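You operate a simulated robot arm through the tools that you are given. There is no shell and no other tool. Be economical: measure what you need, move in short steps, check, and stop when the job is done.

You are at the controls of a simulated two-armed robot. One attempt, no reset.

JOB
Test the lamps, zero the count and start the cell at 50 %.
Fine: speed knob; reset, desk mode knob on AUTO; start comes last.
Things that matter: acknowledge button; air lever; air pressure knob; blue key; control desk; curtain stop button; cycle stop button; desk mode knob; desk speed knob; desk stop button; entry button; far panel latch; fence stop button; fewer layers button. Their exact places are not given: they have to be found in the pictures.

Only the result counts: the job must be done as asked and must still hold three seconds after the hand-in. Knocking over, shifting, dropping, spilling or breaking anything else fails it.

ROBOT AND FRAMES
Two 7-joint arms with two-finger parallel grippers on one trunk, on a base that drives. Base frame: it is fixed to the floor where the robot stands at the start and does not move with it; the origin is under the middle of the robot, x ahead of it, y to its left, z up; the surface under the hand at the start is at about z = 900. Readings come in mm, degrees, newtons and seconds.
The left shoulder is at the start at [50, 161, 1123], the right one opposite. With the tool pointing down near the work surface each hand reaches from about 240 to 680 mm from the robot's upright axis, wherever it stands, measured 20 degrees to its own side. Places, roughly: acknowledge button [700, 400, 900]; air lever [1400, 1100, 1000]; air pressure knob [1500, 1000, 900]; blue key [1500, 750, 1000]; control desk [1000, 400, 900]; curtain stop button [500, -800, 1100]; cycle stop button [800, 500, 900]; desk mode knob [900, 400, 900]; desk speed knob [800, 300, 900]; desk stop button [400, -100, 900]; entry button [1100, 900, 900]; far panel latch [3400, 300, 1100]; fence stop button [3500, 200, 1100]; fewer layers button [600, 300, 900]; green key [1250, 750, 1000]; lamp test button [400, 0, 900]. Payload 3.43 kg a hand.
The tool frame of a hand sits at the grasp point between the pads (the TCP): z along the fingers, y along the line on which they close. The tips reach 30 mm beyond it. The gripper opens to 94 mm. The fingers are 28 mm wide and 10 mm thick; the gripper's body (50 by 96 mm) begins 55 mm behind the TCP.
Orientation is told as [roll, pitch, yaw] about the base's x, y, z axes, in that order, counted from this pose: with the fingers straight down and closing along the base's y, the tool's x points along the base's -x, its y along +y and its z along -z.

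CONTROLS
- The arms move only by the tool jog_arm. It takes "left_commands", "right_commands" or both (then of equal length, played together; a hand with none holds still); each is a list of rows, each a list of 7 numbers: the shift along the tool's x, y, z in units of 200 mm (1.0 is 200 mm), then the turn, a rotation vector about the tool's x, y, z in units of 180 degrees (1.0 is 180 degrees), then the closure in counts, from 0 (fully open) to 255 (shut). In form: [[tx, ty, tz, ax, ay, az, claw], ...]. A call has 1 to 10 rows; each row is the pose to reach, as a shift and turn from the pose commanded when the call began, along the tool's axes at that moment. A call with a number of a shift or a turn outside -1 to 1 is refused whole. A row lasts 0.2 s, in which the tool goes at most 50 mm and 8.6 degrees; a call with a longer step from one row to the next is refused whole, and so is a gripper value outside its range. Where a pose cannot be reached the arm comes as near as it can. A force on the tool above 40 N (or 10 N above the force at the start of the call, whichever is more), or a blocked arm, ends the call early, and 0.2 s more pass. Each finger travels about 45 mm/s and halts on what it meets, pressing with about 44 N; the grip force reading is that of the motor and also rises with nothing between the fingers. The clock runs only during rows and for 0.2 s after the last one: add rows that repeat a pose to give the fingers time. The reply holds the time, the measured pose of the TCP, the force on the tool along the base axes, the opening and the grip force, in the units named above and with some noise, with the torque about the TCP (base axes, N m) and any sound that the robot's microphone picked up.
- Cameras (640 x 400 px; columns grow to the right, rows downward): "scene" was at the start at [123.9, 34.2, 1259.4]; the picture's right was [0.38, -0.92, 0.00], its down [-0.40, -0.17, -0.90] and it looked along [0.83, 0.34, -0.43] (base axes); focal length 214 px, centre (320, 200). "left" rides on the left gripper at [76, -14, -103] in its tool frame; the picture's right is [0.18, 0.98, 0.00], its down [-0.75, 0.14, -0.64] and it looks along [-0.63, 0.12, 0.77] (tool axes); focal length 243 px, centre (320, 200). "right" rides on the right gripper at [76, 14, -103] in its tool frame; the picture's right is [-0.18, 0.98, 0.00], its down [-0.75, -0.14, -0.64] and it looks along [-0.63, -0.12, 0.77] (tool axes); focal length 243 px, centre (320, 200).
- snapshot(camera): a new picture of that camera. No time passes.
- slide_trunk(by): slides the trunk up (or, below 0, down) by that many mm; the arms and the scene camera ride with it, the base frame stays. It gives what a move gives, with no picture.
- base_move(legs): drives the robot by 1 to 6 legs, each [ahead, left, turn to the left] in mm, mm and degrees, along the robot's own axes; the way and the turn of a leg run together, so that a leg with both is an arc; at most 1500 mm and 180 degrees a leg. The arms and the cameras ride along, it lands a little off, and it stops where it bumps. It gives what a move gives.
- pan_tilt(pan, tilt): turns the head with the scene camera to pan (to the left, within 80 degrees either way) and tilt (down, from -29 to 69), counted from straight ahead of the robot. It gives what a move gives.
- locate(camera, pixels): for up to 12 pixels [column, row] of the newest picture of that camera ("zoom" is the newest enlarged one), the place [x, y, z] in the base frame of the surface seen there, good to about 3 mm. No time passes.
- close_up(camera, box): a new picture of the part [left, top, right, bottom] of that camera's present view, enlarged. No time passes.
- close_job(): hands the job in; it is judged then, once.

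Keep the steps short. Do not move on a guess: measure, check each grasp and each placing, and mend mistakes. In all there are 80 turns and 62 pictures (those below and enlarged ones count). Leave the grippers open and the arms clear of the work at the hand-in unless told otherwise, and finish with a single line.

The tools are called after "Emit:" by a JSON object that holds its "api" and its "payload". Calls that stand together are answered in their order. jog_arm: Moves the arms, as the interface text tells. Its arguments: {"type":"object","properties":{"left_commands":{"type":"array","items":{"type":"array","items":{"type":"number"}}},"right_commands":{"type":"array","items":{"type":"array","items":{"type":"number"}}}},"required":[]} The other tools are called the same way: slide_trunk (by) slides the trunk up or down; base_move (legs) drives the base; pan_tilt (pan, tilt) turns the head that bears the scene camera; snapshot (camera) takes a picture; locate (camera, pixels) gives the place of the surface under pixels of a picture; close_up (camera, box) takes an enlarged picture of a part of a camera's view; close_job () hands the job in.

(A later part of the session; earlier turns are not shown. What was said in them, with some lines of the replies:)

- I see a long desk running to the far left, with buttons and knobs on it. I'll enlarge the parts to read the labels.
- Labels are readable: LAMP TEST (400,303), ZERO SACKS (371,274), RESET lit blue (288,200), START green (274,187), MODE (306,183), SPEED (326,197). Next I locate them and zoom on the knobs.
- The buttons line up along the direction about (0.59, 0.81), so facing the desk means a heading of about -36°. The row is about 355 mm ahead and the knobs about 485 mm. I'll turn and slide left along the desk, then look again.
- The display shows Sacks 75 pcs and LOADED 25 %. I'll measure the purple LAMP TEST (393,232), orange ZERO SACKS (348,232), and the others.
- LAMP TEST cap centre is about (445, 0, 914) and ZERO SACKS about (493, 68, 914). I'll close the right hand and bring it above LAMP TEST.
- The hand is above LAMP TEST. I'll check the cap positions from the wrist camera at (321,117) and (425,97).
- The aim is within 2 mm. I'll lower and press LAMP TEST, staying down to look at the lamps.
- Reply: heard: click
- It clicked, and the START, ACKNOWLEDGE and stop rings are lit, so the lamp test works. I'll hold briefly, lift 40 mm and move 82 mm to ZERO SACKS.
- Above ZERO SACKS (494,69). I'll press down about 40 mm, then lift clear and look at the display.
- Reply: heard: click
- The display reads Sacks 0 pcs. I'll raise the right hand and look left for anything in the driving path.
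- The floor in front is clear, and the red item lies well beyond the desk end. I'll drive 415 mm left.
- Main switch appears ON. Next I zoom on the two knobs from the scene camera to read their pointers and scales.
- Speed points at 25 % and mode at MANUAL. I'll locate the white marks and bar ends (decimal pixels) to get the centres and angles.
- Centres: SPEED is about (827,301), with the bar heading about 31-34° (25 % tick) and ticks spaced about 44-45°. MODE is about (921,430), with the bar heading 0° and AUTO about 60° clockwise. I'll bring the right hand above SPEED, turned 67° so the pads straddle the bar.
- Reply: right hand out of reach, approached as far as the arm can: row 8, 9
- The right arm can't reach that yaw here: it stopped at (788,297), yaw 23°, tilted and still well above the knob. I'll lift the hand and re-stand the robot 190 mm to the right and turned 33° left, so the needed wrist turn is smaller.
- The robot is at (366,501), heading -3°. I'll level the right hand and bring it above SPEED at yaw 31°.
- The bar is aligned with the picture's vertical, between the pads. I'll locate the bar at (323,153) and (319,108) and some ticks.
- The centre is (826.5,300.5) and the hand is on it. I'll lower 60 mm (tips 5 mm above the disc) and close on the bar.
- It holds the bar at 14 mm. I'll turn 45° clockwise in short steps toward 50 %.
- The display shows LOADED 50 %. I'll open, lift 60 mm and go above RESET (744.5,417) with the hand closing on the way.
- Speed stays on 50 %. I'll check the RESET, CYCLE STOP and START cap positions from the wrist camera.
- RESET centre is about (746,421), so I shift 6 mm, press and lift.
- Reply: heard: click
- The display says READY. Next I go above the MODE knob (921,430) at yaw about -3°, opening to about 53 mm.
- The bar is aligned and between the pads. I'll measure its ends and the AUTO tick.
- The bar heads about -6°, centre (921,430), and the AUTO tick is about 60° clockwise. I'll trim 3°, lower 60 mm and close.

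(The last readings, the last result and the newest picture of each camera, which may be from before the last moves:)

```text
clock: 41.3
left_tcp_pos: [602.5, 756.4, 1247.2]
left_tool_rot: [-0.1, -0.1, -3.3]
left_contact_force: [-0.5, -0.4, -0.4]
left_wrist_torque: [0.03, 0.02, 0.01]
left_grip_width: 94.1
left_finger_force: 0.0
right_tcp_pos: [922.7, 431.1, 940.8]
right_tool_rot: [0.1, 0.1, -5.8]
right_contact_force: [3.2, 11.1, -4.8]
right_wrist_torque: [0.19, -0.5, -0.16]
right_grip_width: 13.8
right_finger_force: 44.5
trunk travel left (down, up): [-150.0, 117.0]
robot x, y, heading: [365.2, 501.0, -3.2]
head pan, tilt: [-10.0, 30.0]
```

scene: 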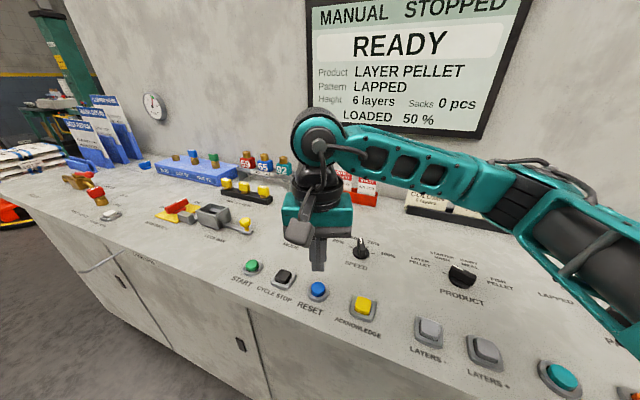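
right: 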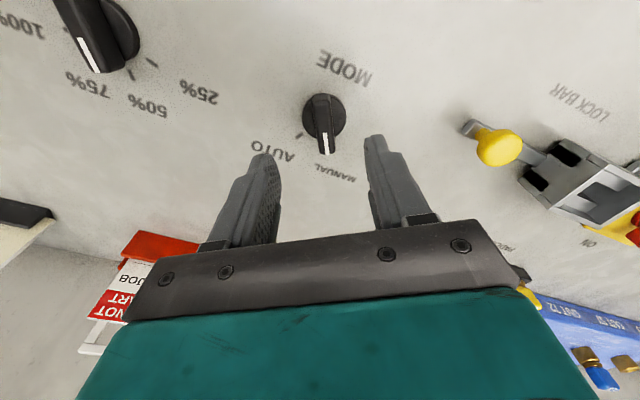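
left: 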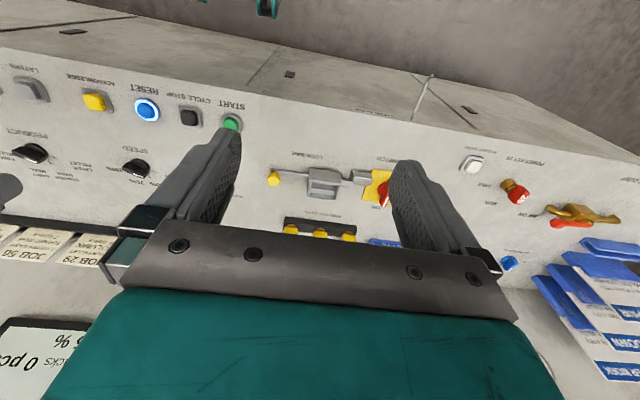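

Gripped at 13.8 mm. I'll turn 60° clockwise in eight steps.

Emit:
{"api": "jog_arm", "payload": {"right_commands": [[0, 0, 0, 0, 0, 0.0417, 255], [0, 0, 0, 0, 0, 0.0833, 255], [0, 0, 0, 0, 0, 0.125, 255], [0, 0, 0, 0, 0, 0.1667, 255], [0, 0, 0, 0, 0, 0.2083, 255], [0, 0, 0, 0, 0, 0.25, 255], [0, 0, 0, 0, 0, 0.2917, 255], [0, 0, 0, 0, 0, 0.3333, 255], [0, 0, 0, 0, 0, 0.3333, 255]]}}

Emit:
{"api": "snapshot", "payload": {"camera": "scene"}}

```text
clock: 43.3
left_tcp_pos: [603.7, 758.9, 1245.4]
left_tool_rot: [-0.2, 0.1, -3.3]
left_contact_force: [0.3, -0.1, -0.2]
left_wrist_torque: [0.01, -0.01, 0.02]
left_grip_width: 93.8
left_finger_force: 0.1
right_tcp_pos: [922.9, 433.3, 941.0]
right_tool_rot: [0.1, 0.1, -66.0]
right_contact_force: [9.9, 24.7, -5.6]
right_wrist_torque: [0.13, -0.04, 0.05]
right_grip_width: 13.8
right_finger_force: 44.9
trunk travel left (down, up): [-150.0, 117.0]
robot x, y, heading: [367.3, 502.6, -3.3]
head pan, tilt: [-10.0, 30.0]
```

```text
28 pictures are left
```

scene: 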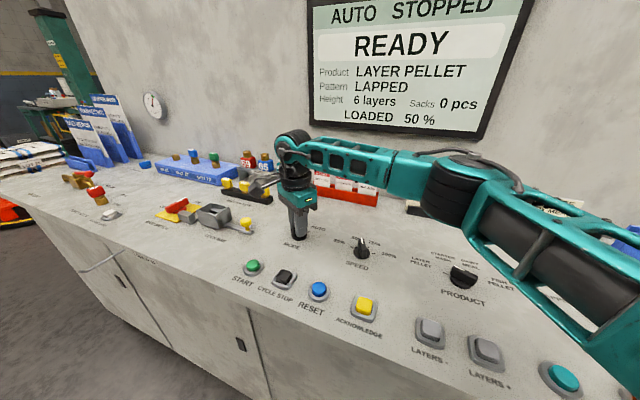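

AUTO STOPPED / READY. I'll release, lift 60 mm, then go above START (831,540), turning the wrist back on the way.

Emit:
{"api": "jog_arm", "payload": {"right_commands": [[0, 0, 0, 0, 0, 0, 140], [0, 0, 0, 0, 0, 0, 140], [0, 0, -0.15, 0, 0, 0, 140], [0, 0, -0.3, 0, 0, 0, 140], [0.1135, -0.0325, -0.3, 0, 0, -0.0463, 255], [0.227, -0.065, -0.3, 0, 0, -0.0926, 255], [0.3405, -0.0975, -0.3, 0, 0, -0.1389, 255], [0.454, -0.13, -0.3, 0, 0, -0.1852, 255], [0.5675, -0.1625, -0.3, 0, 0, -0.2315, 255], [0.681, -0.195, -0.3, 0, 0, -0.278, 255]]}}

Emit:
{"api": "snapshot", "payload": {"camera": "right"}}

Emit:
{"api": "snapshot", "payload": {"camera": "scene"}}

```text
clock: 45.5
left_tcp_pos: [601.6, 755.5, 1246.7]
left_tool_rot: [-0.1, 0.0, -3.5]
left_contact_force: [0.7, 0.5, -0.4]
left_wrist_torque: [0.01, 0.01, -0.01]
left_grip_width: 94.2
left_finger_force: 0.0
right_tcp_pos: [830.6, 538.6, 1001.0]
right_tool_rot: [0.0, 0.0, -15.8]
right_contact_force: [-0.3, 0.2, -0.3]
right_wrist_torque: [-0.04, 0.02, 0.01]
right_grip_width: 0.0
right_finger_force: 32.9
trunk travel left (down, up): [-150.0, 117.0]
robot x, y, heading: [367.1, 497.9, -3.2]
head pan, tilt: [-10.0, 30.0]
```

```text
27 pictures are left
```

right: 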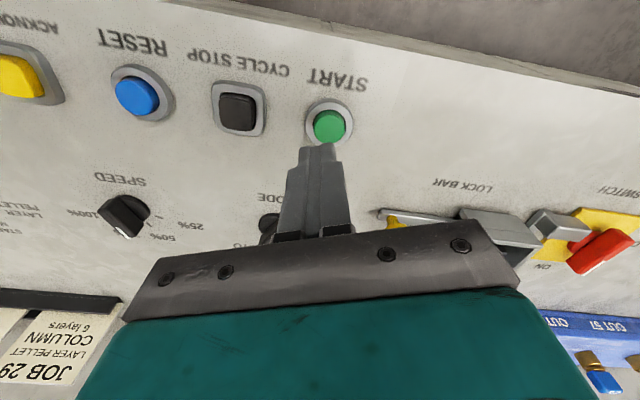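

```text
26 pictures are left
```

scene: 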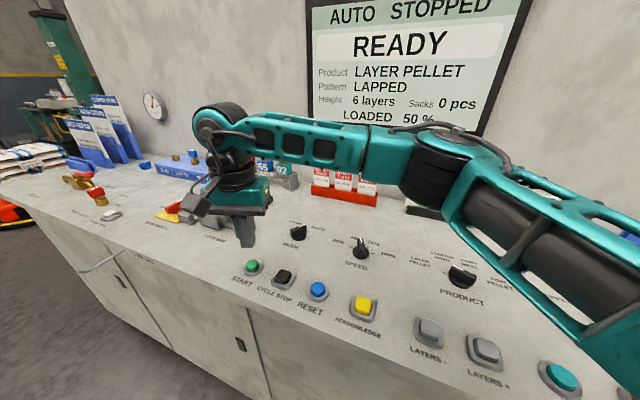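

Mode on AUTO, speed on 50 %, READY. START is under the fingertip (829-831, 540), so I press it and lift.

Emit:
{"api": "jog_arm", "payload": {"right_commands": [[0, 0.012, 0.15, 0, 0, 0, 255], [0, 0.012, 0.25, 0, 0, 0, 255], [0, 0.012, 0.28, 0, 0, 0, 255], [0, 0.012, 0.3, 0, 0, 0, 255], [0, 0.012, 0.317, 0, 0, 0, 255], [0, 0.012, 0.317, 0, 0, 0, 255], [0, 0.012, 0.25, 0, 0, 0, 255], [0, 0.012, 0.1, 0, 0, 0, 255], [0, 0.012, -0.1, 0, 0, 0, 255]]}}

Emit:
{"api": "snapshot", "payload": {"camera": "scene"}}

```text
clock: 47.5
left_tcp_pos: [601.7, 755.5, 1248.1]
left_tool_rot: [0.0, 0.0, -3.3]
left_contact_force: [-0.6, -0.8, 0.0]
left_wrist_torque: [-0.03, -0.02, 0.01]
left_grip_width: 94.1
left_finger_force: 0.0
right_tcp_pos: [832.4, 540.8, 1022.0]
right_tool_rot: [-0.1, 0.0, -15.9]
right_contact_force: [-0.3, -0.4, -0.3]
right_wrist_torque: [-0.02, -0.02, -0.02]
right_grip_width: 0.0
right_finger_force: 33.3
trunk travel left (down, up): [-150.0, 117.0]
robot x, y, heading: [368.0, 501.4, -3.2]
head pan, tilt: [-10.0, 30.0]
heard: click
```

```text
25 pictures are left
```

scene: 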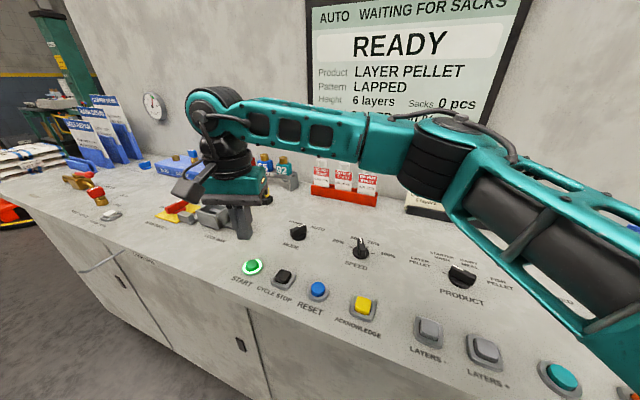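

The START lamp is lit and the display says AUTO, WAITING FOR SACKS, so the cell is running. I'll lift the hand clear, open it and check the display.

Emit:
{"api": "jog_arm", "payload": {"right_commands": [[0, 0, -0.2, 0, 0, 0, 255], [0.1, 0, -0.4, 0, 0, 0, 128], [0.2, 0, -0.6, 0, 0, 0, 0], [0.3, 0, -0.8, 0, 0, 0, 0], [0.3, 0, -0.8, 0, 0, 0, 0], [0.3, 0, -0.8, 0, 0, 0, 0], [0.3, 0, -0.8, 0, 0, 0, 0], [0.3, 0, -0.8, 0, 0, 0, 0]]}}

Emit:
{"api": "snapshot", "payload": {"camera": "scene"}}

```text
clock: 49.3
left_tcp_pos: [601.7, 755.4, 1248.0]
left_tool_rot: [-0.1, 0.0, -3.3]
left_contact_force: [0.3, 0.7, 0.2]
left_wrist_torque: [-0.02, -0.02, -0.02]
left_grip_width: 93.8
left_finger_force: 0.2
right_tcp_pos: [774.1, 556.3, 1183.0]
right_tool_rot: [0.0, 0.0, -16.0]
right_contact_force: [0.8, -0.7, 0.3]
right_wrist_torque: [0.0, -0.01, 0.0]
right_grip_width: 93.9
right_finger_force: 0.0
trunk travel left (down, up): [-150.0, 117.0]
robot x, y, heading: [367.0, 503.6, -3.3]
head pan, tilt: [-10.0, 30.0]
```

```text
24 pictures are left
```

scene: 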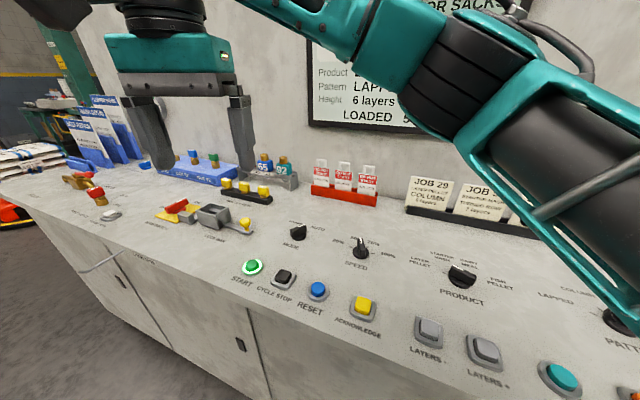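

START stays lit, speed is on 50 %, mode is on AUTO, nothing has shifted, and both hands are open and clear. I'm handing in.

Emit:
{"api": "close_job", "payload": {}}

```text
The job is handed in.
```

Lamps tested, sack count zeroed, speed set to 50 %, reset pressed, mode on AUTO and the cell started; the display last read "AUTO WAITING FOR SACKS" with START lit.
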